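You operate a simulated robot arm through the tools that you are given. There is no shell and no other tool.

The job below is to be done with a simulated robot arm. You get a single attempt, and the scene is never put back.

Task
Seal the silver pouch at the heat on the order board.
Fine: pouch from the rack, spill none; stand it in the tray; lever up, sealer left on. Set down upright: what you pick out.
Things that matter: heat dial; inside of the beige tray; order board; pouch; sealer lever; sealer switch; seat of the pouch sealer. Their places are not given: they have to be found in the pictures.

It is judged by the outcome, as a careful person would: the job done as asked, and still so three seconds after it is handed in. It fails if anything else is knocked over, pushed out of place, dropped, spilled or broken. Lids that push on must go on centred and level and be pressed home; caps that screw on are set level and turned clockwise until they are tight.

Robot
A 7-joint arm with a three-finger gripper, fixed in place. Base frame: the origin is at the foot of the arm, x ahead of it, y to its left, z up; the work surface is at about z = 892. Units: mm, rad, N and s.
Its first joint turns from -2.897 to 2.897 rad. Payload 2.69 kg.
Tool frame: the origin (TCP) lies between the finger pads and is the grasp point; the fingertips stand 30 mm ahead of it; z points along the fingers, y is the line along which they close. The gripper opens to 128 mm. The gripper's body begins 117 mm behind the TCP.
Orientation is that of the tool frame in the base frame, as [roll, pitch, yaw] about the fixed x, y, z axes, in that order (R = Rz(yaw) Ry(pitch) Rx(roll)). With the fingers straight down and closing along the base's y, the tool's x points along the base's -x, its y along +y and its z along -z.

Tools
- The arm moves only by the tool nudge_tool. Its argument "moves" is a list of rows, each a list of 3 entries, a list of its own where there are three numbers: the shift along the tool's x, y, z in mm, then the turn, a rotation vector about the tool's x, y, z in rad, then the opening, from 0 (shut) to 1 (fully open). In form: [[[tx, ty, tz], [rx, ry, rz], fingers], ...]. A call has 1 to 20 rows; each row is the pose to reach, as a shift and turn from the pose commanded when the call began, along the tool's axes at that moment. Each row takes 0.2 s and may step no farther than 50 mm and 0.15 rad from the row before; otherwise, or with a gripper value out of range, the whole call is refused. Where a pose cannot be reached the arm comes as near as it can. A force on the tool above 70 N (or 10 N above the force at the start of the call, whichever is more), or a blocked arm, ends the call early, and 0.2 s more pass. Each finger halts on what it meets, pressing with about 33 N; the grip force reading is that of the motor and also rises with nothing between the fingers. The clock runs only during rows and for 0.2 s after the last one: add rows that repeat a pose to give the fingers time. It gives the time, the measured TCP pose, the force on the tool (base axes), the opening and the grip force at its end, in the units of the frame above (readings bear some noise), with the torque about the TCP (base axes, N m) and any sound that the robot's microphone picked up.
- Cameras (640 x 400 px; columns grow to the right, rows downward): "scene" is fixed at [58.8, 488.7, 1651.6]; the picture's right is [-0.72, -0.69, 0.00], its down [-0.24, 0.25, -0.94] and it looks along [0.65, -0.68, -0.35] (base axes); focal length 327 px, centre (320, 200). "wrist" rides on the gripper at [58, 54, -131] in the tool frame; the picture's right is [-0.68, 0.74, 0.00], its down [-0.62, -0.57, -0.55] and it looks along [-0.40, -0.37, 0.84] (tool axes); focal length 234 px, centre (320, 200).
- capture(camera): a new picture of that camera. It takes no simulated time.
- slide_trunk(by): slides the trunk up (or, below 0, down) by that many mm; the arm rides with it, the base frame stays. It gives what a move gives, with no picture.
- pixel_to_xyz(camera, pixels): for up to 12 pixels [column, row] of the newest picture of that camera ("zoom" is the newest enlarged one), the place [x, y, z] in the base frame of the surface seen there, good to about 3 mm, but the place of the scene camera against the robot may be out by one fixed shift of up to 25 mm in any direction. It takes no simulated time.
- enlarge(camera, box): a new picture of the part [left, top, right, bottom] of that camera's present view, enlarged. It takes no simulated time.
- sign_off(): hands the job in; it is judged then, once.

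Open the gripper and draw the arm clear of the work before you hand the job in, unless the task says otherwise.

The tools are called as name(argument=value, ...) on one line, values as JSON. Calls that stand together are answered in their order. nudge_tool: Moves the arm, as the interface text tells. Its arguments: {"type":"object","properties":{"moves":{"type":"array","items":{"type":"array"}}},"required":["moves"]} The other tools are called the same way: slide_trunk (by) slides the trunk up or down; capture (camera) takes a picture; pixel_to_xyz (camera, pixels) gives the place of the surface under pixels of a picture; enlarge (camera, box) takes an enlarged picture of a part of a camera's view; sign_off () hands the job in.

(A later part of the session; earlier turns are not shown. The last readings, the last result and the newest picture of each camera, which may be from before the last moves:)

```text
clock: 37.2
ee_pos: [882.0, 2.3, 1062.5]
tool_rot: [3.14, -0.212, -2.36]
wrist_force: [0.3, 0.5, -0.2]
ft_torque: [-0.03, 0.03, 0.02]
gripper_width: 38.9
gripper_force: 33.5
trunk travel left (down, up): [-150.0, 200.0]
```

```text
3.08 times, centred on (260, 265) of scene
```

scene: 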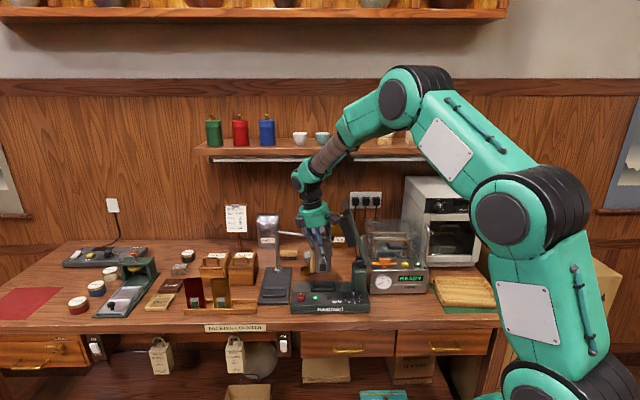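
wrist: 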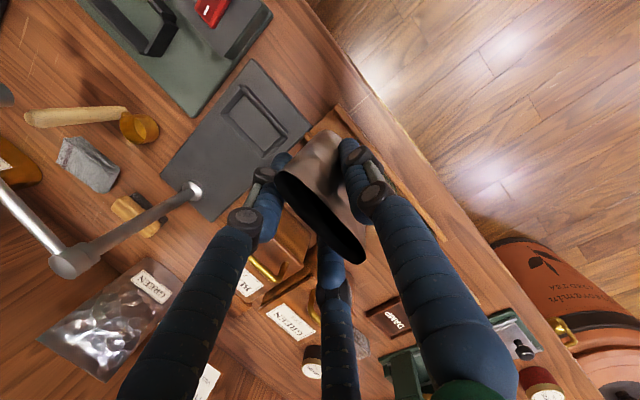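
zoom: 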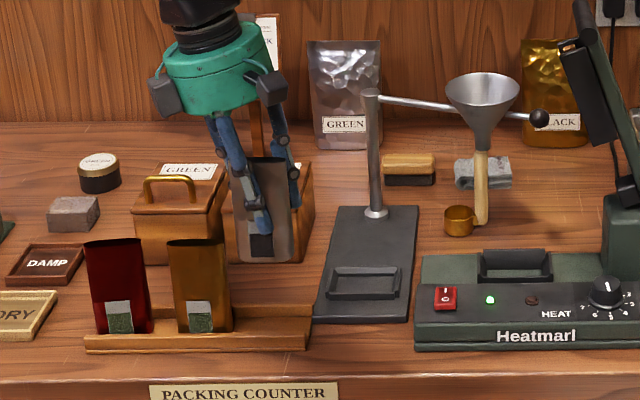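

The funnel and its ball are unchanged from the start, so nothing was displaced there. I'll lower the pouch back into its slot.

nudge_tool(moves=[[[-4.2, 0, 19.5], [0, 0, 0], 0.15], [[-9.5, 0, 44], [0, 0, 0], 0.15], [[-14.8, 0, 68.4], [0, 0, 0], 0.15], [[-18, 0, 83], [0, 0, 0], 0.15], [[-19.7, 0, 91], [0, 0, 0], 0.15], [[-20.8, 0, 95.8], [0, 0, 0], 0.15], [[-21.2, 0, 98], [0, 0, 0], 0.15], [[-21.2, 0, 98], [0, 0, 0], 0.15]])

enlarge(camera="scene", box=[190, 220, 290, 320])

```text
clock: 39.0
ee_pos: [882.7, 4.2, 961.6]
tool_rot: [3.14, -0.212, -2.359]
wrist_force: [0.4, 0.3, -0.7]
ft_torque: [0.02, 0.03, 0.02]
gripper_width: 38.8
gripper_force: 33.0
trunk travel left (down, up): [-150.0, 200.0]
```

```text
4.00 times, centred on (240, 270) of scene
```

zoom: 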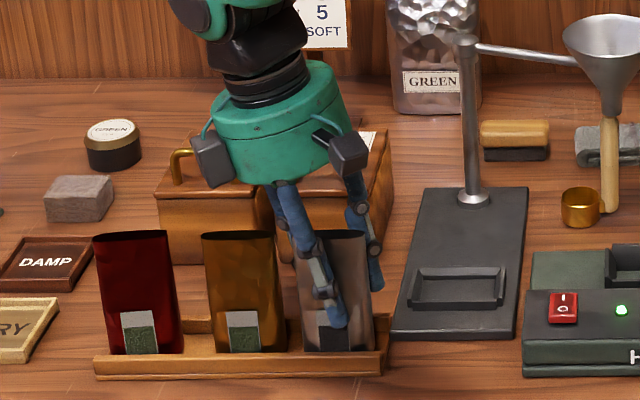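

I'll go down the last 1.5 mm, open enough to free it, rise 42 mm, and check before regripping.

nudge_tool(moves=[[[-0.3, 0, 1.5], [0, 0, 0], 0.15], [[-0.3, 0, 1.5], [0, 0, 0], 0.35], [[-0.3, 0, 1.5], [0, 0, 0], 0.45], [[-0.3, 0, 1.5], [0, 0, 0], 0.6], [[-0.3, 0, 1.5], [0, 0, 0], 0.6], [[3, 0, -14], [0, 0, 0], 0.6], [[8.9, 0, -41], [0, 0, 0], 0.6], [[8.9, 0, -41], [0, 0, 0], 0.6]])

capture(camera="wrist")

enlarge(camera="scene", box=[190, 220, 290, 320])

enlarge(camera="wrist", box=[260, 100, 400, 270])

```text
clock: 40.8
ee_pos: [882.2, 3.3, 1005.7]
tool_rot: [3.14, -0.21, -2.36]
wrist_force: [0.1, -0.6, -0.4]
ft_torque: [-0.02, -0.06, 0.01]
gripper_width: 76.9
gripper_force: 0.0
trunk travel left (down, up): [-150.0, 200.0]
```

```text
taken
```

wrist: 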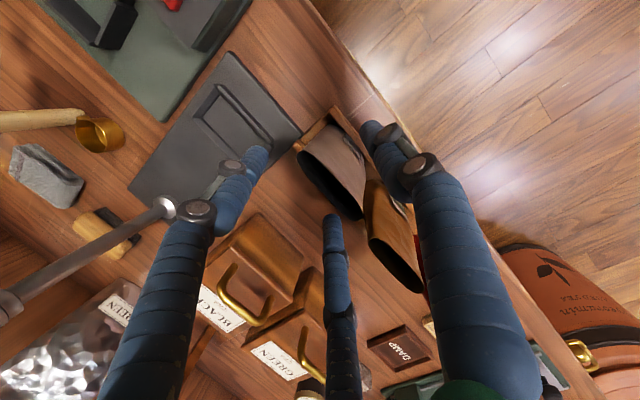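

```text
4.00 times, centred on (240, 270) of scene
```

zoom: 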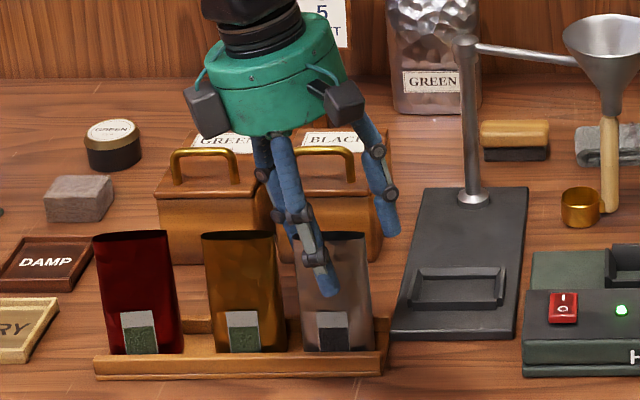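

```text
2.35 times, centred on (330, 185) of wrist
```

zoom: 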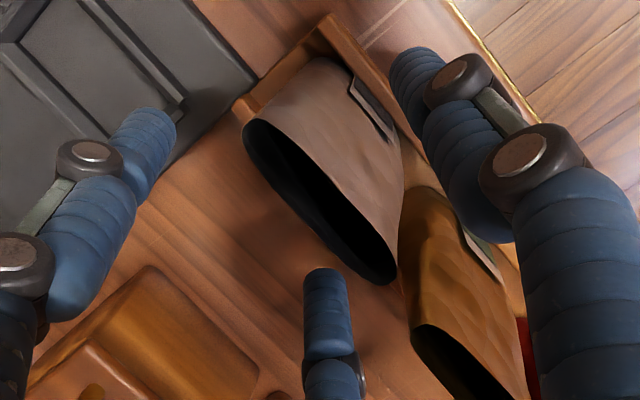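

It's freed and standing in its slot. I'll measure the rim to centre for the higher grip.

pixel_to_xyz(camera="zoom", pixels=[[245, 130], [246, 142], [390, 280], [380, 284], [270, 190], [310, 235], [345, 268], [280, 130], [320, 165], [360, 210], [390, 250], [330, 120]])

```text
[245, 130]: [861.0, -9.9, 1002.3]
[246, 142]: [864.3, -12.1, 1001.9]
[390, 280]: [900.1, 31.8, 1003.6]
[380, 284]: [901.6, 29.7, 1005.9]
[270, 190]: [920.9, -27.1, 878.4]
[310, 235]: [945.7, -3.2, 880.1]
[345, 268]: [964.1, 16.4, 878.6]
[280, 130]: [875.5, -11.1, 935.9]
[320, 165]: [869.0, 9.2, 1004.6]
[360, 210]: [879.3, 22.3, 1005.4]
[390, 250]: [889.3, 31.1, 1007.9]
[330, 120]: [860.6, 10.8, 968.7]
```

The pouch centre is at u = -630 and v = 615.5. I'll shift 5 mm to the left, lower 3.5 mm, and grip high.

nudge_tool(moves=[[[-5.6, 0, 2.4], [0, 0, 0], 0.6], [[-5.6, 0, 2.4], [0, 0, 0], 0.5], [[-5.6, 0, 2.4], [0, 0, 0], 0.4], [[-5.6, 0, 2.4], [0, 0, 0], 0.32], [[-5.6, 0, 2.4], [0, 0, 0], 0.25], [[-5.6, 0, 2.4], [0, 0, 0], 0.18], [[-5.6, 0, 2.4], [0, 0, 0], 0.1], [[-5.6, 0, 2.4], [0, 0, 0], 0.1]])

enlarge(camera="wrist", box=[260, 100, 400, 270])

enlarge(camera="scene", box=[190, 220, 290, 320])

```text
clock: 42.6
ee_pos: [886.6, 7.4, 1001.1]
tool_rot: [3.141, -0.213, -2.363]
wrist_force: [-0.2, -0.1, -0.3]
ft_torque: [-0.03, -0.01, 0.04]
gripper_width: 24.3
gripper_force: 32.7
trunk travel left (down, up): [-150.0, 200.0]
```

```text
2.35 times, centred on (330, 185) of wrist
```

zoom: 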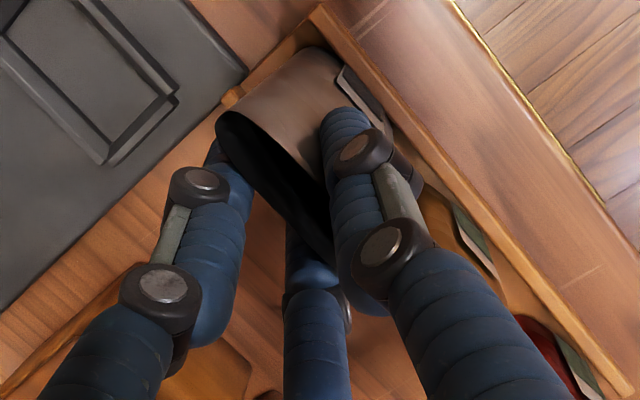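

```text
4.00 times, centred on (240, 270) of scene
```

zoom: 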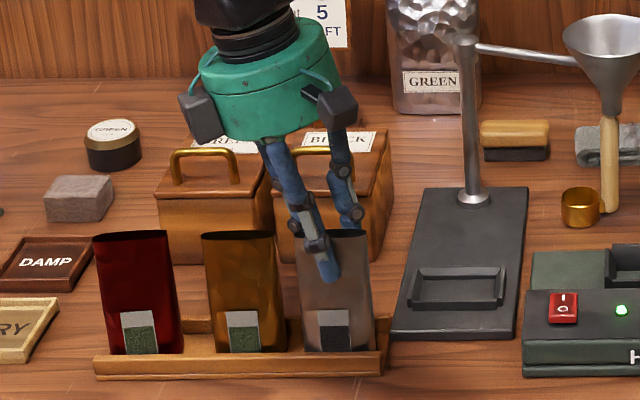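

Gripped high at width 24.3. I'll do a slow test lift.

nudge_tool(moves=[[[1, 0, -4.9], [0, 0, 0], 0.1], [[3.1, 0, -14.7], [0, 0, 0], 0.1], [[6.3, 0, -29.3], [0, 0, 0], 0.1], [[9.5, 0, -44], [0, 0, 0], 0.1], [[9.5, 0, -44], [0, 0, 0], 0.1]])

enlarge(camera="scene", box=[190, 220, 290, 320])

enlarge(camera="wrist", box=[260, 100, 400, 270])

pixel_to_xyz(camera="zoom", pixels=[[220, 118], [218, 128], [270, 200], [240, 170], [260, 130], [300, 160], [300, 75], [330, 60], [250, 95], [365, 90], [310, 250], [230, 112]])

```text
clock: 43.8
ee_pos: [885.9, 8.6, 1046.8]
tool_rot: [-3.142, -0.214, -2.36]
wrist_force: [-0.4, 0.0, 0.3]
ft_torque: [-0.01, -0.04, 0.01]
gripper_width: 23.0
gripper_force: 32.6
trunk travel left (down, up): [-150.0, 200.0]
```

```text
4.00 times, centred on (240, 270) of scene
```

zoom: 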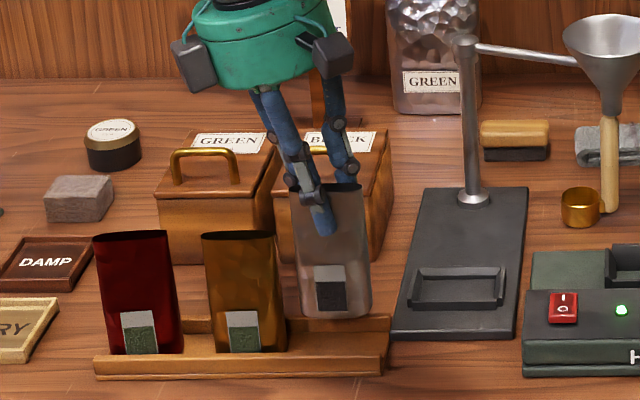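

```text
2.35 times, centred on (330, 185) of wrist
```

zoom: 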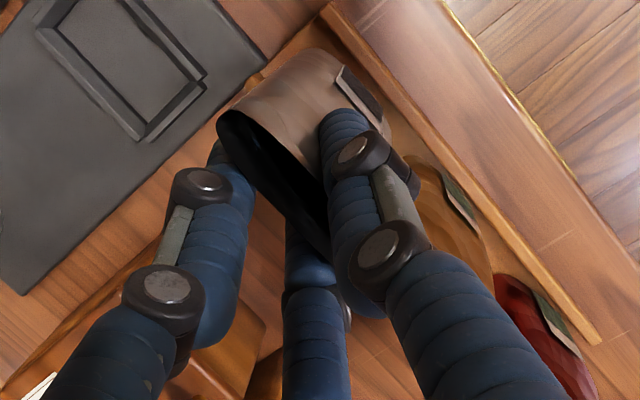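

```text
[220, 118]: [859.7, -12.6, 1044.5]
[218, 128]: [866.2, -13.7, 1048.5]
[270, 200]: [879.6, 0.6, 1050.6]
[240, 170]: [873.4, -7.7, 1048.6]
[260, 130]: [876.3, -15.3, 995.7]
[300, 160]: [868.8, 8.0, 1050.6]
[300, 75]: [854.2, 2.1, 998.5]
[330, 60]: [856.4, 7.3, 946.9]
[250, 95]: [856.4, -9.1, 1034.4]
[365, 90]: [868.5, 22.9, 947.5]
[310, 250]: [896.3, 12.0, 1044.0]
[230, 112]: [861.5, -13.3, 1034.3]
```

It's lifted without slip; the rim rose with the tool and the pouch is upright. I'll carry it to above the seat again.

nudge_tool(moves=[[[3, 0, -13.7], [0, 0, 0], 0.1], [[6, 0, -27.4], [0, 0, 0], 0.1], [[14.1, -2.5, -25.6], [0, 0, 0], 0.1], [[32.9, -8.5, -21.6], [0, 0, 0], 0.1], [[59.9, -17, -15.7], [0, 0, 0], 0.1], [[92.2, -27.2, -8.7], [0, 0, 0], 0.1], [[127.2, -38.2, -1.1], [0, 0, 0], 0.1], [[162.2, -49.2, 6.5], [0, 0, 0], 0.1], [[194.5, -59.4, 13.5], [0, 0, 0], 0.1], [[224.1, -68.8, 19.9], [0, 0, 0], 0.1], [[248.4, -76.4, 25.2], [0, 0, 0], 0.1], [[267.2, -82.4, 29.2], [0, 0, 0], 0.1], [[275.3, -84.9, 31], [0, 0, 0], 0.1], [[275.3, -84.9, 31], [0, 0, 0], 0.1]])

enlarge(camera="scene", box=[280, 190, 390, 320])

enlarge(camera="wrist", box=[250, 80, 400, 270])

pixel_to_xyz(camera="zoom", pixels=[[233, 130], [231, 140], [280, 205], [255, 180], [300, 170], [320, 110], [345, 95], [330, 75], [300, 60], [400, 120], [270, 90], [230, 125]])

```text
clock: 46.8
ee_pos: [749.9, -248.1, 1073.1]
tool_rot: [3.14, -0.212, -2.36]
wrist_force: [-0.4, 0.3, -0.3]
ft_torque: [0.04, 0.0, -0.01]
gripper_width: 21.5
gripper_force: 32.9
trunk travel left (down, up): [-150.0, 200.0]
```

```text
3.08 times, centred on (335, 255) of scene
```

zoom: 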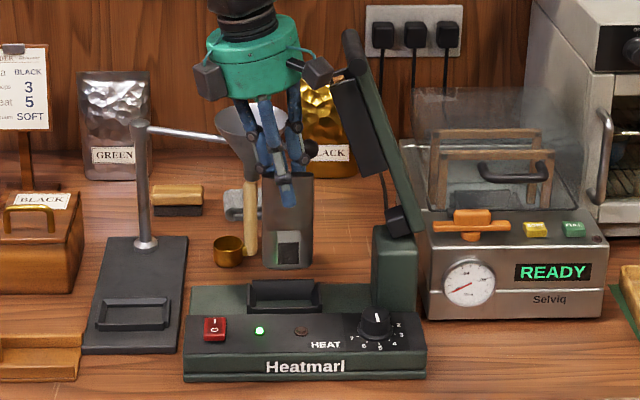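

```text
2.11 times, centred on (325, 175) of wrist
```

zoom: 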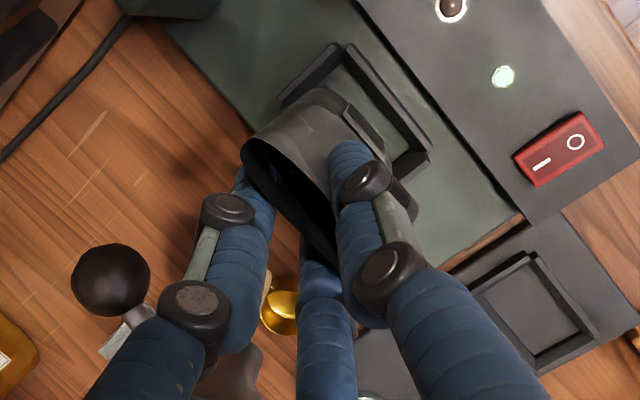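

```text
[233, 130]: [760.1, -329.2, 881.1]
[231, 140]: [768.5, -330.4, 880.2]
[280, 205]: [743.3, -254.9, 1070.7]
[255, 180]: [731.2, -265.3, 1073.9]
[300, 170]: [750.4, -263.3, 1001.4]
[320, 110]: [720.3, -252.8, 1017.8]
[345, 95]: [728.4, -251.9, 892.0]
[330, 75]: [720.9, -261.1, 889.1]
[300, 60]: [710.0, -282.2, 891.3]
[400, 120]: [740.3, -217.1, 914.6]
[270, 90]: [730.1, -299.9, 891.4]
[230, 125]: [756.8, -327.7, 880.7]
```

The grip width is creeping (21.5), so the pouch is slipping very slowly in the tapered grip. I'll lower it into the seat promptly, with a 3 mm shift left for centring.

nudge_tool(moves=[[[-7.1, 0, 18.9], [0, 0, 0], 0.1], [[-11.4, 0, 38.5], [0, 0, 0], 0.1], [[-14.6, 0, 53.1], [0, 0, 0], 0.1], [[-16.5, 0, 61.9], [0, 0, 0], 0.1], [[-17.4, 0, 65.8], [0, 0, 0], 0.1]])

enlarge(camera="scene", box=[290, 220, 370, 320])

enlarge(camera="wrist", box=[250, 80, 400, 270])

```text
clock: 48.0
ee_pos: [753.3, -245.3, 1007.8]
tool_rot: [-3.141, -0.212, -2.359]
wrist_force: [-0.6, -2.3, 14.9]
ft_torque: [-0.05, 0.16, 0.01]
gripper_width: 21.3
gripper_force: 33.0
trunk travel left (down, up): [-150.0, 200.0]
```

```text
4.00 times, centred on (330, 270) of scene
```

zoom: 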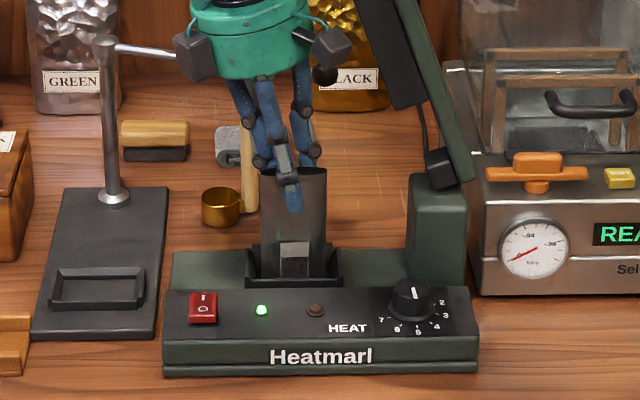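

```text
2.11 times, centred on (325, 175) of wrist
```

zoom: 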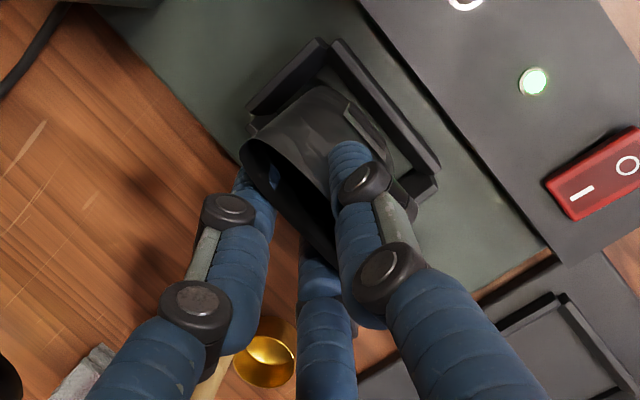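

A 15 N upward force shows the pouch bottom touching. I'll check the rim height to see whether it's on the seat floor.

pixel_to_xyz(camera="zoom", pixels=[[245, 150], [240, 160], [280, 215], [262, 195], [320, 150], [310, 170], [300, 235], [290, 110], [330, 90], [260, 145], [305, 250], [242, 148]])

```text
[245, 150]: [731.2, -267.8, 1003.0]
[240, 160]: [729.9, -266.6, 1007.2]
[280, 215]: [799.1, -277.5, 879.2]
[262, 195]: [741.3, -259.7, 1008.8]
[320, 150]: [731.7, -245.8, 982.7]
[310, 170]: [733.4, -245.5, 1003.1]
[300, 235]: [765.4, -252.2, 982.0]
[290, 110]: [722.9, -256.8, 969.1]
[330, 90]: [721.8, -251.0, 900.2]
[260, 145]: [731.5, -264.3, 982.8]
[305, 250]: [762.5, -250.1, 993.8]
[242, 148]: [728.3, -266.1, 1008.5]
```

The rim is at 1008, about 6–8 mm above its seated height, and the contact sits toward the front wall. I'll nudge 2 mm back and 1.5 mm right, then ease down a little.

nudge_tool(moves=[[[1.5, -2, -0.8], [0, 0, 0], 0.1], [[1.1, -2, 1.2], [0, 0, 0], 0.1], [[0.7, -2, 3.2], [0, 0, 0], 0.1], [[0.4, -2, 4.8], [0, 0, 0], 0.1]])

enlarge(camera="scene", box=[305, 240, 345, 300])

enlarge(camera="wrist", box=[250, 80, 400, 270])

pixel_to_xyz(camera="zoom", pixels=[[240, 160], [262, 195], [310, 170], [242, 148], [320, 150], [290, 110]])

```text
clock: 49.0
ee_pos: [752.8, -247.2, 1005.6]
tool_rot: [-3.136, -0.209, -2.362]
wrist_force: [-0.5, 3.4, 55.5]
ft_torque: [0.05, 0.41, -0.01]
gripper_width: 20.0
gripper_force: 33.4
trunk travel left (down, up): [-150.0, 200.0]
```

```text
6.67 times, centred on (325, 270) of scene
```

zoom: 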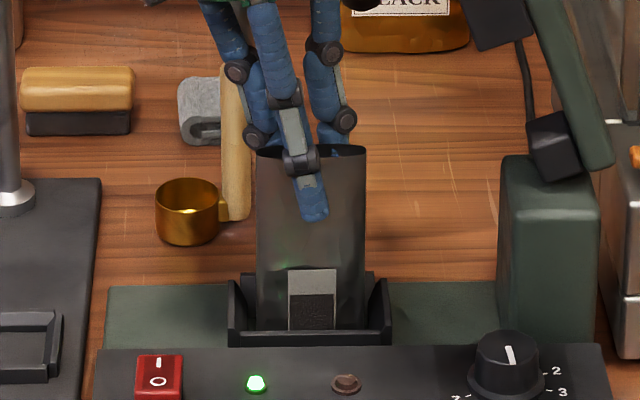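

```text
2.11 times, centred on (325, 175) of wrist
```

zoom: 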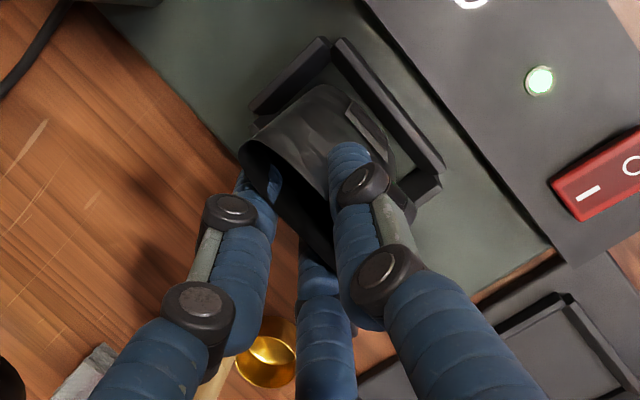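

```text
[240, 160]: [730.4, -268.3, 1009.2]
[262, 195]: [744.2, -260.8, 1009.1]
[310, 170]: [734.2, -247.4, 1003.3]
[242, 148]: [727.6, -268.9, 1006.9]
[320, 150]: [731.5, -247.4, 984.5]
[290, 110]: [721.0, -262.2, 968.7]
```

The rim stays at 1008 under 55 N. With the rack floor at 886 and the pouch about 117 tall, that means it is standing on the seat floor at 891. I'll relieve the downward force and open the fingers gently.

nudge_tool(moves=[[[0.8, 0, -3.7], [0, 0, 0], 0.1], [[0.8, 0, -3.7], [0, 0, 0], 0.2], [[0.8, 0, -3.7], [0, 0, 0], 0.28], [[0.8, 0, -3.7], [0, 0, 0], 0.4], [[0.8, 0, -3.7], [0, 0, 0], 0.5], [[0.8, 0, -3.7], [0, 0, 0], 0.5]])

enlarge(camera="scene", box=[305, 240, 345, 300])

enlarge(camera="wrist", box=[250, 80, 400, 270])

```text
clock: 50.4
ee_pos: [753.2, -248.0, 1004.6]
tool_rot: [3.139, -0.212, -2.358]
wrist_force: [-0.1, -0.8, -0.1]
ft_torque: [0.03, 0.0, 0.01]
gripper_width: 64.1
gripper_force: 0.1
trunk travel left (down, up): [-150.0, 200.0]
```

```text
6.67 times, centred on (325, 270) of scene
```

zoom: 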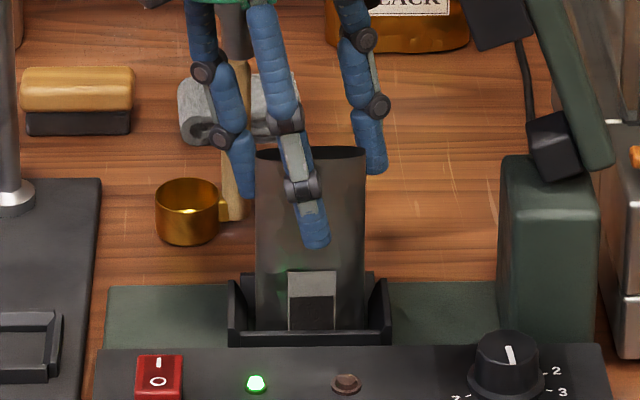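

```text
2.11 times, centred on (325, 175) of wrist
```

zoom: 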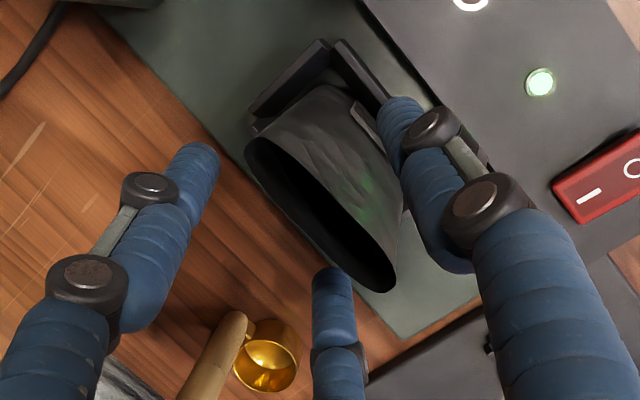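

The pouch stands free in the seat. I'll retreat up-left along the tool axis and inspect it.

nudge_tool(moves=[[[0, 0, -20], [0, 0, 0], 0.6], [[0, 0, -55], [0, 0, 0], 0.7], [[0, 0, -95], [0, 0, 0], 0.7], [[0, 0, -130], [0, 0, 0], 0.7], [[0, 0, -130], [0, 0, 0], 0.7]])

enlarge(camera="scene", box=[280, 190, 390, 320])

enlarge(camera="wrist", box=[270, 80, 390, 200])

pixel_to_xyz(camera="zoom", pixels=[[250, 140], [330, 130], [350, 120], [300, 200], [280, 160], [320, 190], [360, 260], [390, 200], [240, 180], [260, 230], [320, 290], [375, 310]])

```text
clock: 51.6
ee_pos: [772.4, -228.1, 1132.8]
tool_rot: [3.139, -0.213, -2.36]
wrist_force: [-0.3, 0.6, 0.7]
ft_torque: [-0.03, -0.03, 0.05]
gripper_width: 89.7
gripper_force: 0.1
trunk travel left (down, up): [-150.0, 200.0]
```

```text
3.08 times, centred on (335, 255) of scene
```

zoom: 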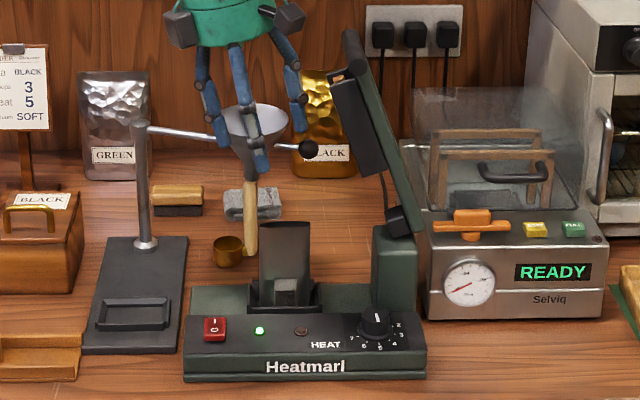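

```text
3.33 times, centred on (330, 140) of wrist
```

zoom: 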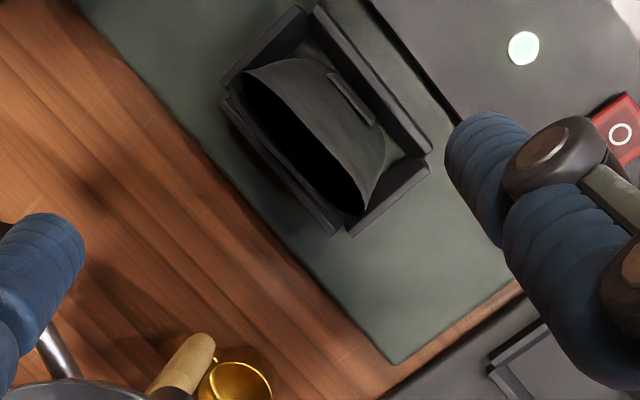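

```text
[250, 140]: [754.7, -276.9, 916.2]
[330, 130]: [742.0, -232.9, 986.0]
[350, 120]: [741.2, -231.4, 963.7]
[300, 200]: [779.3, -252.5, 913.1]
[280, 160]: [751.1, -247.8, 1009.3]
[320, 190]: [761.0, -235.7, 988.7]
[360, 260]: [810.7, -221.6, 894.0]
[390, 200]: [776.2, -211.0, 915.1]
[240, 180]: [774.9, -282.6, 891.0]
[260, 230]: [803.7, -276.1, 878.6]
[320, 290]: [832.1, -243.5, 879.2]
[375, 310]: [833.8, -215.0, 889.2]
```

The pouch stands centred in the seat. Next is the lever, so I'll check the upper shelf and the handle location for clearance.

capture(camera="scene")

pixel_to_xyz(camera="scene", pixels=[[250, 153], [345, 153], [300, 145], [345, 202], [348, 207], [341, 219], [350, 235], [342, 215], [352, 270], [356, 265], [347, 225], [345, 210]])

enlarge(camera="scene", box=[320, 190, 380, 290])

pixel_to_xyz(camera="zoom", pixels=[[268, 65], [280, 85], [275, 60], [262, 110], [285, 180], [300, 100], [340, 200], [350, 270], [340, 285], [265, 95], [310, 210], [330, 180]])

```text
taken
```

scene: 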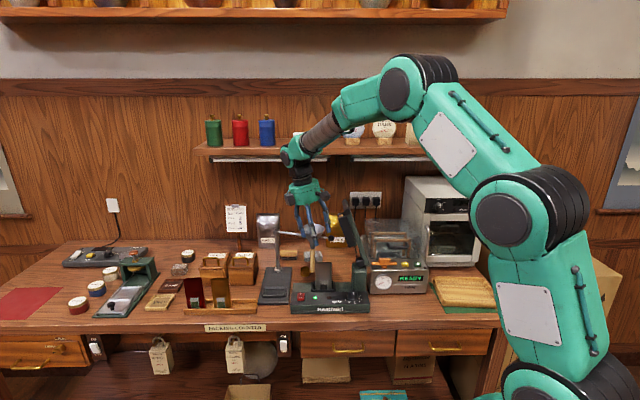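

```text
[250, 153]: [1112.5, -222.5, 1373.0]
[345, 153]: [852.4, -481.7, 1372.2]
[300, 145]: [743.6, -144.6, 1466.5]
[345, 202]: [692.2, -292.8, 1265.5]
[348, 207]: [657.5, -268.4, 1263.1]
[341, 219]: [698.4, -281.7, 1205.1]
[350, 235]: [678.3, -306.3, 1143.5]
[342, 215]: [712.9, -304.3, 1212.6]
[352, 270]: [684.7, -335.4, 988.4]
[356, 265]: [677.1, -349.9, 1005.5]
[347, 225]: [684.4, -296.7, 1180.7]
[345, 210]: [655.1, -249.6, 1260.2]
```

```text
4.00 times, centred on (350, 240) of scene
```

zoom: 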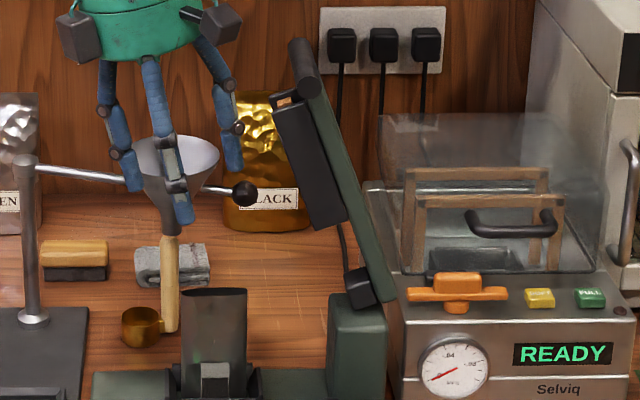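

```text
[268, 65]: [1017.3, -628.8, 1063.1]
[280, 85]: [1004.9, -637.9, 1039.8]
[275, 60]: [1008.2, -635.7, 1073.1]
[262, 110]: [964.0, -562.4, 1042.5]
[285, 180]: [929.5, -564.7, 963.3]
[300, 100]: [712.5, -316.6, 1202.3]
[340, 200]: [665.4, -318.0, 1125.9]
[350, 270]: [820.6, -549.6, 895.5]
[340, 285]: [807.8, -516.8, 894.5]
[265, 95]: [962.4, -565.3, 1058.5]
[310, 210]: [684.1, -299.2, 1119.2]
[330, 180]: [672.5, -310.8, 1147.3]
```

The shelf front is at v = 943, far from the work. I'll rise, then rotate the hand so it comes down on the lever handle's overhang at 40° from the upper left, stopping 110 mm short to look.

nudge_tool(moves=[[[6.4, 3.5, -39], [0, 0, 0], 0.6], [[12.7, 7, -77.9], [0, 0, 0], 0.55], [[19.1, 10.5, -116.9], [0, 0, 0], 0.55], [[25.4, 14, -155.8], [0, 0, 0], 0.55], [[31.8, 17.5, -194.8], [0, 0, 0], 0.55], [[35.1, 20.4, -193.4], [0.0317, 0.0317, 0.1281], 0.55], [[38.4, 23.3, -192], [0.0634, 0.0634, 0.2562], 0.55], [[41.6, 26.2, -190.7], [0.0951, 0.0951, 0.3843], 0.55], [[44.9, 29.1, -189.3], [0.1268, 0.1268, 0.5124], 0.55], [[48.2, 32, -187.9], [0.1585, 0.1585, 0.6405], 0.55], [[51.5, 35, -186.5], [0.1902, 0.1902, 0.7686], 0.55], [[54.7, 37.9, -185.1], [0.2219, 0.2219, 0.8966], 0.55], [[58, 40.8, -183.7], [0.2536, 0.2536, 1.0247], 0.55], [[61.3, 43.7, -182.4], [0.2853, 0.2853, 1.1528], 0.55], [[64.6, 46.6, -181], [0.317, 0.317, 1.2809], 0.55], [[67.8, 49.5, -179.6], [0.3487, 0.3487, 1.409], 0.55], [[71.1, 52.4, -178.2], [0.3804, 0.3804, 1.5371], 0.55], [[71.1, 52.4, -178.2], [0.3804, 0.3804, 1.5371], 0.55]])

capture(camera="wrist")

capture(camera="scene")

```text
clock: 55.4
ee_pos: [713.3, -212.6, 1320.3]
tool_rot: [-2.443, 0.0, 2.352]
wrist_force: [-0.5, 0.4, 0.1]
ft_torque: [-0.03, 0.06, -0.03]
gripper_width: 70.1
gripper_force: 0.0
trunk travel left (down, up): [-150.0, 200.0]
```

```text
taken
```

wrist: 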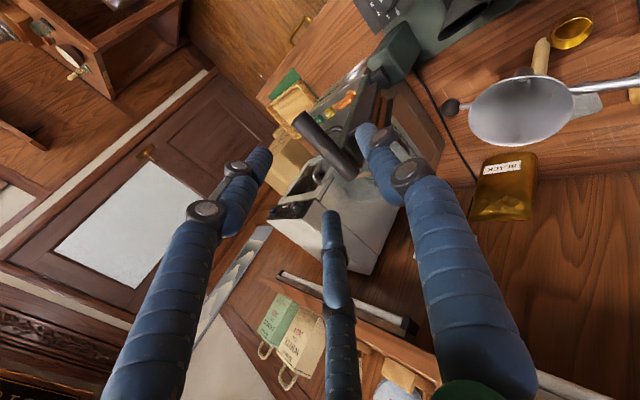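

```text
taken
```

scene: 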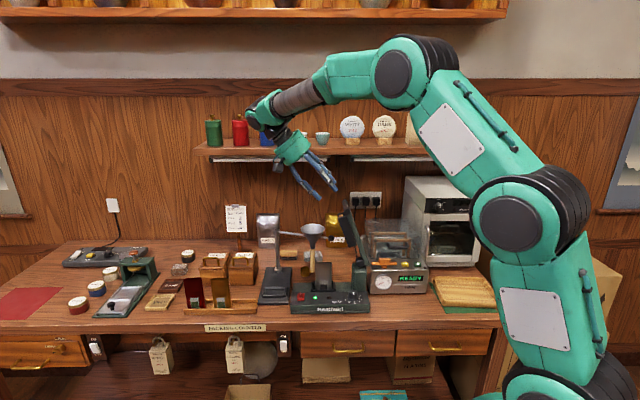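

The handle is visible between the fingers at (298,117)–(352,172). I'll measure it.

enlarge(camera="wrist", box=[280, 90, 400, 200])

pixel_to_xyz(camera="zoom", pixels=[[130, 100], [170, 130], [210, 175], [250, 215], [290, 255], [320, 285], [150, 135], [185, 120], [270, 255], [285, 225], [120, 115], [340, 280]])

```text
3.64 times, centred on (340, 145) of wrist
```

zoom: 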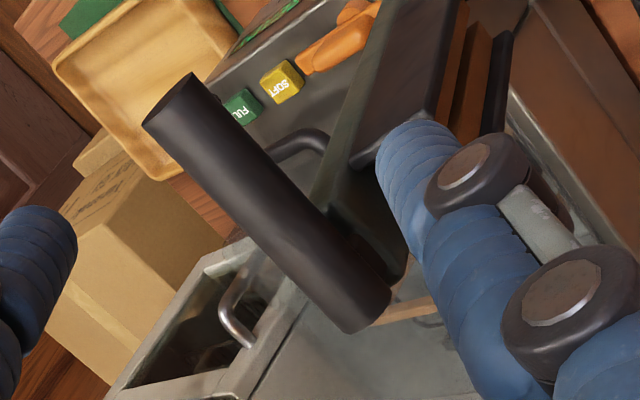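

```text
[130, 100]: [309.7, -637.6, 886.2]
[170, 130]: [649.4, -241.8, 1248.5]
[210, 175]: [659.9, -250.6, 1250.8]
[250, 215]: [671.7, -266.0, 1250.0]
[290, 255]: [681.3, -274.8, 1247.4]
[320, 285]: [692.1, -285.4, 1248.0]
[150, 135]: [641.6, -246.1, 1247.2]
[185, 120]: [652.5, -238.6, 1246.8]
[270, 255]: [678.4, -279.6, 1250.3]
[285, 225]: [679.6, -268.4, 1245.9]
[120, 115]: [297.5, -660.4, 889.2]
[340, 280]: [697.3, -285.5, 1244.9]
```

I'll check where the lever bar meets the handle, so the fingers stay on the free overhang.

pixel_to_xyz(camera="zoom", pixels=[[325, 190], [335, 180], [345, 200], [365, 220], [400, 260], [380, 200], [350, 165], [395, 130], [420, 60], [380, 90], [405, 245], [160, 95]])

enlarge(camera="scene", box=[325, 190, 375, 230])

```text
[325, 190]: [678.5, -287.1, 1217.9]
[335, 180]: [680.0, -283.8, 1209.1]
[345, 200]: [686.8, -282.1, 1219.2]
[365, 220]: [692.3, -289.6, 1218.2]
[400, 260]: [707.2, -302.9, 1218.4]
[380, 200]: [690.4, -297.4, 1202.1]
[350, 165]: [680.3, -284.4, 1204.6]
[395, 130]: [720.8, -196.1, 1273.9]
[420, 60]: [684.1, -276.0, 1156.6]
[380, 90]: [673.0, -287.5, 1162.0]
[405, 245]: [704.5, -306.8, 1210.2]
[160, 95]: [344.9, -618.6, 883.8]
```

```text
10.00 times, centred on (350, 210) of scene
```

zoom: 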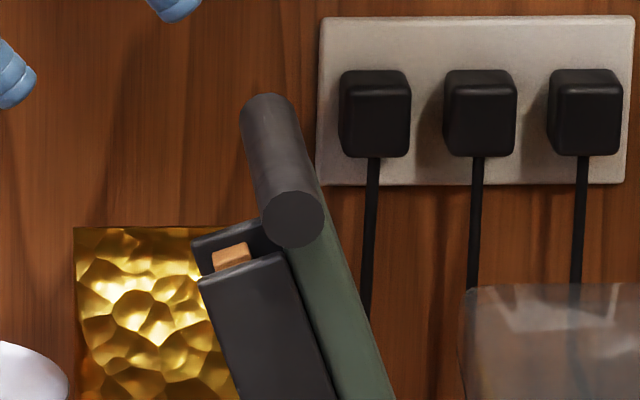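

The free overhang spans v from 622 to 680. I'll slide down around the handle at v = 642 with a small opening, then close.

nudge_tool(moves=[[[6, -5, 20], [0, 0, 0], 0.41], [[12.4, -10, 50], [0, 0, 0], 0.41], [[12.4, -10, 80], [0, 0, 0], 0.41], [[12.4, -10, 98], [0, 0, 0], 0.41], [[12.4, -10, 107.8], [0, 0, 0], 0.41], [[12.4, -10, 107.8], [0, 0, 0], 0.41]])

capture(camera="wrist")

enlarge(camera="scene", box=[300, 170, 390, 250])

```text
clock: 56.8
ee_pos: [650.2, -258.9, 1245.1]
tool_rot: [-2.442, -0.003, 2.354]
wrist_force: [-0.2, -0.6, 0.6]
ft_torque: [0.03, -0.01, -0.01]
gripper_width: 52.3
gripper_force: 0.0
trunk travel left (down, up): [-150.0, 200.0]
```

```text
taken
```

wrist: 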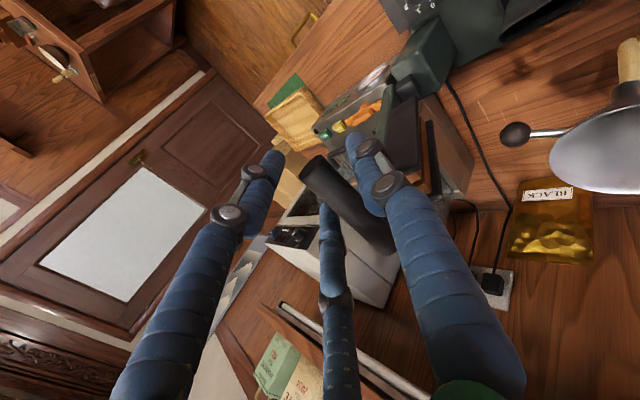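

```text
5.00 times, centred on (345, 210) of scene
```

zoom: 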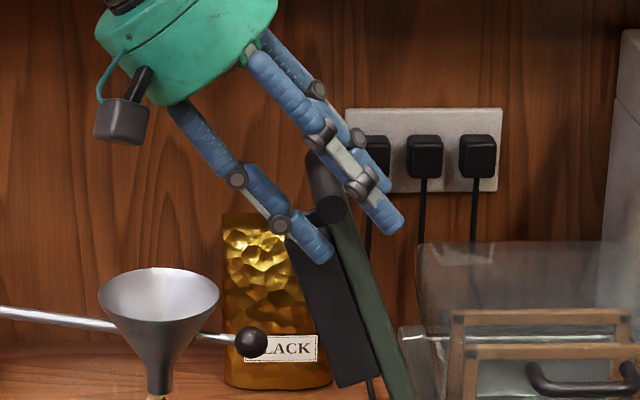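

The handle is caged between the fingers. I'll close on it.

nudge_tool(moves=[[[0, 0, 0], [0, 0, 0], 0.32], [[0, 0, 0], [0, 0, 0], 0.22], [[0, 0, 0], [0, 0, 0], 0.12], [[0, 0, 0], [0, 0, 0], 0.12]])

enlarge(camera="scene", box=[300, 170, 390, 250])

```text
clock: 57.8
ee_pos: [650.9, -258.5, 1242.3]
tool_rot: [-2.442, -0.005, 2.353]
wrist_force: [5.1, 8.8, -13.6]
ft_torque: [-0.18, -0.18, -0.07]
gripper_width: 29.5
gripper_force: 45.5
trunk travel left (down, up): [-150.0, 200.0]
```

```text
5.00 times, centred on (345, 210) of scene
```

zoom: 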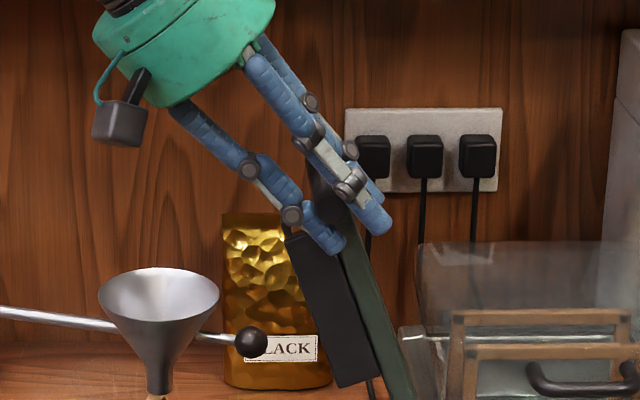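

The handle is gripped at 29.5 mm. I'll begin lowering the lever along its arc in small steps, watching the force to refine the pivot estimate.

nudge_tool(moves=[[[0, 7, -3], [0, 0, 0], 0.12], [[0, 13.9, -5.8], [0, 0, 0], 0.12], [[0, 21, -8.4], [0, 0, 0], 0.12], [[0, 28.1, -10.8], [0, 0, 0], 0.12], [[0, 28.1, -10.8], [0, 0, 0], 0.12]])

enlarge(camera="scene", box=[300, 170, 390, 290])

```text
clock: 59.0
ee_pos: [669.6, -239.4, 1234.5]
tool_rot: [-2.444, -0.002, 2.352]
wrist_force: [-10.8, 0.8, -15.9]
ft_torque: [-0.21, -0.07, -0.09]
gripper_width: 29.4
gripper_force: 44.6
trunk travel left (down, up): [-150.0, 200.0]
```

```text
3.33 times, centred on (345, 230) of scene
```

zoom: 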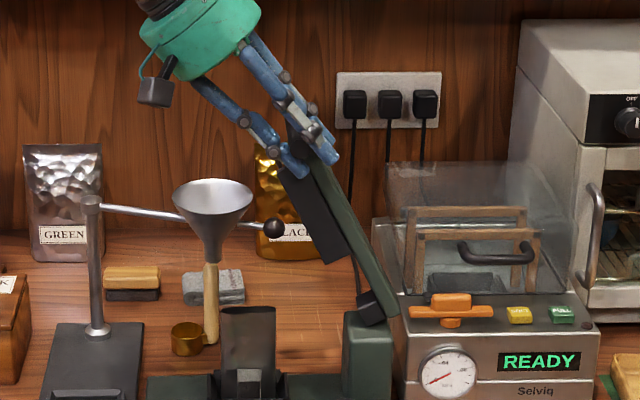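

The lever follows smoothly with low force. I'll continue the arc to about 45°.

nudge_tool(moves=[[[0, 14.5, -4], [0, 0, 0], 0.12], [[0, 29.3, -7.1], [0, 0, 0], 0.12], [[0, 43.5, -9.1], [0, 0, 0], 0.12], [[0, 57.9, -10.4], [0, 0, 0], 0.12], [[0, 74.5, -10.7], [0, 0, 0], 0.12], [[0, 90.9, -9.7], [0, 0, 0], 0.12], [[0, 90.9, -9.7], [0, 0, 0], 0.12]])

enlarge(camera="scene", box=[280, 170, 390, 300])

```text
clock: 60.6
ee_pos: [722.5, -184.8, 1183.9]
tool_rot: [-2.446, -0.001, 2.353]
wrist_force: [-8.4, 9.4, 1.0]
ft_torque: [0.0, 0.15, 0.31]
gripper_width: 30.2
gripper_force: 44.9
trunk travel left (down, up): [-150.0, 200.0]
```

```text
3.08 times, centred on (335, 235) of scene
```

zoom: 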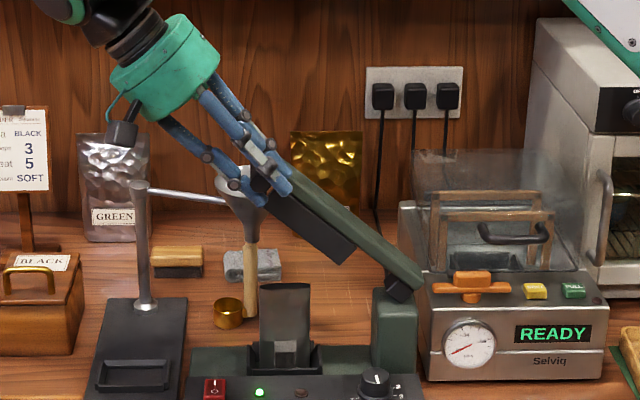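

I'll continue the arc to about 75°.

nudge_tool(moves=[[[0, 20.5, 2.6], [0, 0, 0], 0.12], [[0, 40.6, 7.1], [0, 0, 0], 0.12], [[0, 60.2, 13.3], [0, 0, 0], 0.12], [[0, 79.4, 21.3], [0, 0, 0], 0.12], [[0, 97.6, 30.7], [0, 0, 0], 0.12], [[0, 115, 41.8], [0, 0, 0], 0.12], [[0, 115, 41.8], [0, 0, 0], 0.12]])

enlarge(camera="scene", box=[270, 190, 390, 310])

```text
clock: 62.2
ee_pos: [766.1, -142.0, 1077.9]
tool_rot: [-2.445, -0.002, 2.353]
wrist_force: [-12.3, -5.7, -3.4]
ft_torque: [-0.16, 0.19, 0.99]
gripper_width: 31.2
gripper_force: 45.5
trunk travel left (down, up): [-150.0, 200.0]
```

```text
3.33 times, centred on (330, 250) of scene
```

zoom: 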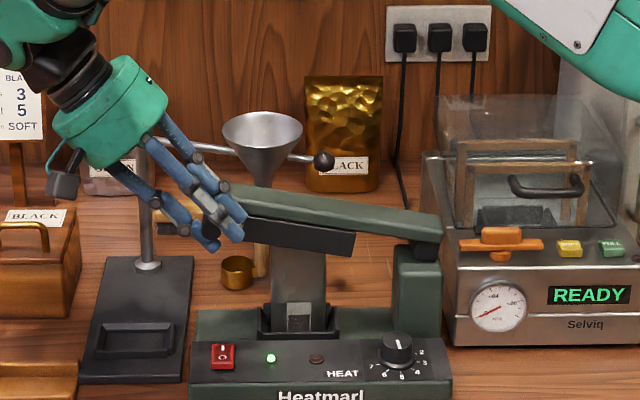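

The jaw is now just above the pouch mouth. I'll go down in smaller steps and check.

nudge_tool(moves=[[[0, 5, 3.6], [0, 0, 0], 0.12], [[0, 9.9, 7.3], [0, 0, 0], 0.12], [[0, 14.7, 11.2], [0, 0, 0], 0.12], [[0, 19.5, 15.2], [0, 0, 0], 0.12], [[0, 19.5, 15.2], [0, 0, 0], 0.12]])

enlarge(camera="scene", box=[290, 230, 370, 310])

```text
clock: 63.4
ee_pos: [770.5, -137.0, 1052.8]
tool_rot: [-2.444, -0.002, 2.351]
wrist_force: [-14.0, -3.3, -2.0]
ft_torque: [0.05, 0.29, 1.14]
gripper_width: 31.4
gripper_force: 45.0
trunk travel left (down, up): [-150.0, 200.0]
```

```text
5.00 times, centred on (330, 270) of scene
```

zoom: 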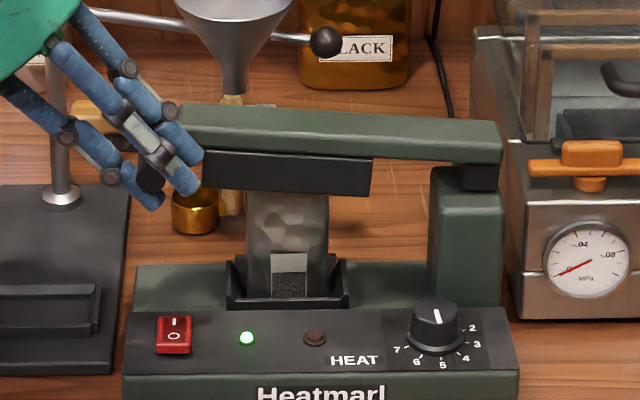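

There's still no resistance, and the pouch mouth is entering the jaw. I'll keep lowering and watch for the closing force.

nudge_tool(moves=[[[0, 4.6, 4.2], [0, 0, 0], 0.12], [[0, 9.1, 8.4], [0, 0, 0], 0.12], [[0, 13.5, 12.8], [0, 0, 0], 0.12], [[0, 13.5, 12.8], [0, 0, 0], 0.12]])

enlarge(camera="scene", box=[290, 230, 370, 310])

```text
clock: 64.4
ee_pos: [771.0, -137.6, 1035.1]
tool_rot: [-2.444, -0.001, 2.352]
wrist_force: [-16.5, -4.2, 0.4]
ft_torque: [0.09, 0.44, 1.06]
gripper_width: 31.7
gripper_force: 45.3
trunk travel left (down, up): [-150.0, 200.0]
```

```text
5.00 times, centred on (330, 270) of scene
```

zoom: 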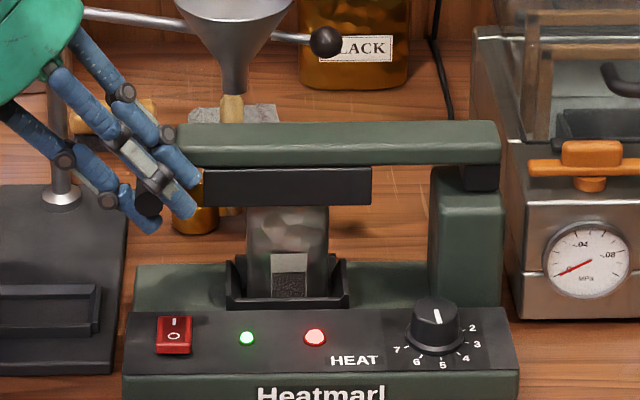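

The red lamp has come on, so sealing has started. I'll press slightly further and hold, watching the lamp and listening.

nudge_tool(moves=[[[0, 1.9, 2], [0, 0, 0], 0.12], [[0, 3.2, 3.4], [0, 0, 0], 0.12], [[0, 3.2, 3.4], [0, 0, 0], 0.12], [[0, 3.2, 3.4], [0, 0, 0], 0.12], [[0, 3.2, 3.4], [0, 0, 0], 0.12]])

enlarge(camera="scene", box=[290, 230, 370, 310])

```text
clock: 65.6
ee_pos: [771.5, -137.3, 1035.1]
tool_rot: [-2.446, 0.004, 2.352]
wrist_force: [-9.8, -5.8, 48.3]
ft_torque: [0.69, 0.98, 1.02]
gripper_width: 31.7
gripper_force: 44.9
trunk travel left (down, up): [-150.0, 200.0]
```

```text
5.00 times, centred on (330, 270) of scene
```

zoom: 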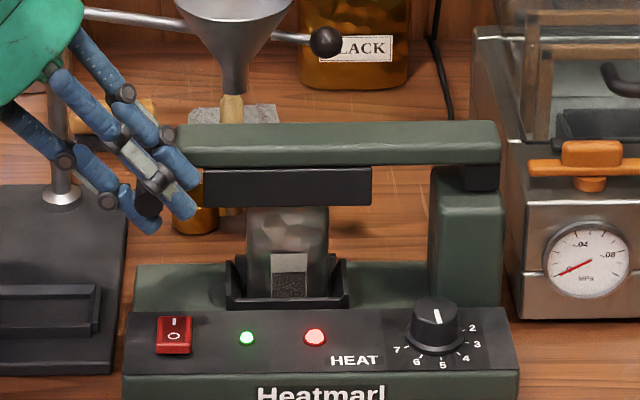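

The lever is fully down with 48 N of reaction and the lamp is lit. I'll hold and re-check the lamp.

nudge_tool(moves=[[[0, -0.5, -0.5], [0, 0, 0], 0.12], [[0, -0.5, -0.5], [0, 0, 0], 0.12], [[0, -0.5, -0.5], [0, 0, 0], 0.12]])

enlarge(camera="scene", box=[290, 230, 370, 310])

```text
clock: 66.4
ee_pos: [771.4, -138.3, 1034.8]
tool_rot: [-2.447, 0.002, 2.352]
wrist_force: [0.2, -6.9, 56.0]
ft_torque: [0.74, 0.81, 1.01]
gripper_width: 31.6
gripper_force: 44.5
trunk travel left (down, up): [-150.0, 200.0]
```

```text
5.00 times, centred on (330, 270) of scene
```

zoom: 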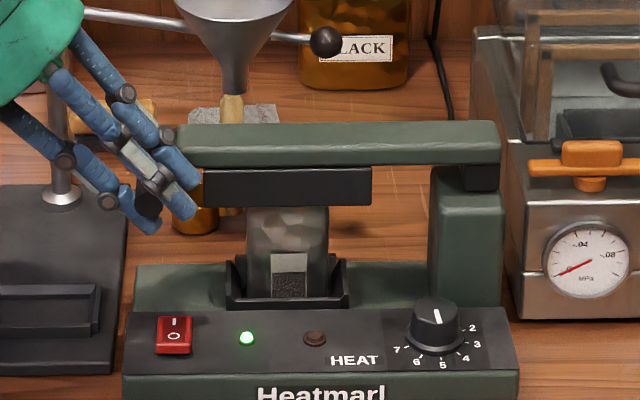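

The lamp went out after about 2 s, so the seal cycle is finished. I'll raise the lever along the same arc, checking first that the pouch stays in the seat.

nudge_tool(moves=[[[0, -0.5, -0.5], [0, 0, 0], 0.12], [[0, -7.1, -7.4], [0, 0, 0], 0.12], [[0, -16.2, -15.8], [0, 0, 0], 0.12], [[0, -25.8, -23.6], [0, 0, 0], 0.12], [[0, -35.8, -31], [0, 0, 0], 0.12], [[0, -35.8, -31], [0, 0, 0], 0.12]])

enlarge(camera="scene", box=[280, 220, 380, 310])

```text
clock: 67.8
ee_pos: [766.3, -142.4, 1076.7]
tool_rot: [-2.444, -0.004, 2.352]
wrist_force: [0.1, 11.2, 1.9]
ft_torque: [0.35, 0.27, 0.4]
gripper_width: 30.6
gripper_force: 45.0
trunk travel left (down, up): [-150.0, 200.0]
```

```text
4.44 times, centred on (330, 265) of scene
```

zoom: 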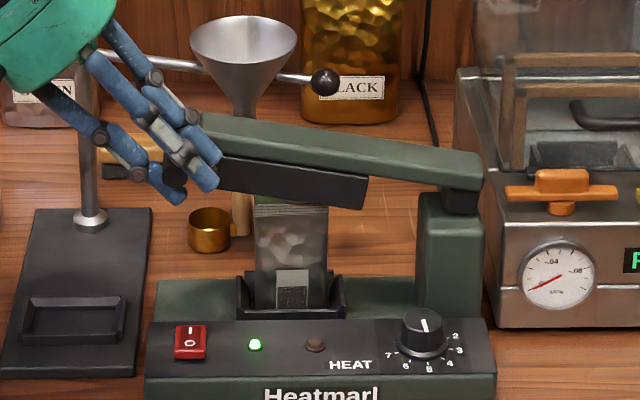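

The mouth shows a sealed band and the pouch stays in the seat. I'll raise the lever the rest of the way up.

nudge_tool(moves=[[[0, -13.8, -9], [0, 0, 0], 0.12], [[0, -28.2, -17], [0, 0, 0], 0.12], [[0, -43.2, -24], [0, 0, 0], 0.12], [[0, -58.6, -29.8], [0, 0, 0], 0.12], [[0, -74.5, -34.7], [0, 0, 0], 0.12], [[0, -90.5, -38.4], [0, 0, 0], 0.12], [[0, -106.8, -41], [0, 0, 0], 0.12], [[0, -123.3, -42.4], [0, 0, 0], 0.12], [[0, -139.8, -42.7], [0, 0, 0], 0.12], [[0, -156.2, -41.8], [0, 0, 0], 0.12], [[0, -172.6, -39.8], [0, 0, 0], 0.12], [[0, -188.8, -36.7], [0, 0, 0], 0.12], [[0, -204.8, -32.4], [0, 0, 0], 0.12], [[0, -220.4, -27], [0, 0, 0], 0.12], [[0, -234.1, -21.2], [0, 0, 0], 0.12], [[0, -234.1, -21.2], [0, 0, 0], 0.12]])

enlarge(camera="scene", box=[290, 180, 390, 310])

```text
clock: 71.2
ee_pos: [650.8, -257.6, 1243.8]
tool_rot: [-2.443, -0.002, 2.354]
wrist_force: [15.3, 17.5, -14.7]
ft_torque: [0.17, -0.43, -0.05]
gripper_width: 31.6
gripper_force: 45.0
trunk travel left (down, up): [-150.0, 200.0]
```

```text
3.08 times, centred on (340, 245) of scene
```

zoom: 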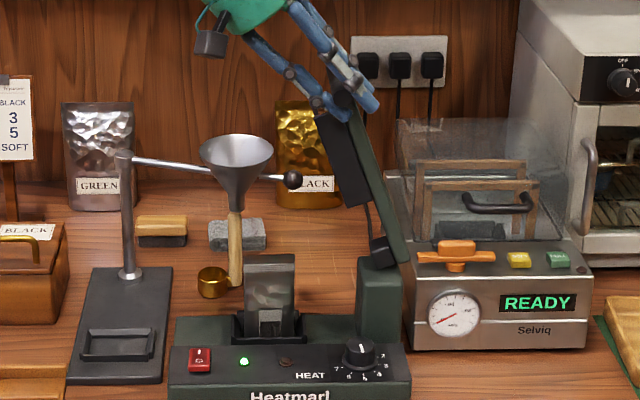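

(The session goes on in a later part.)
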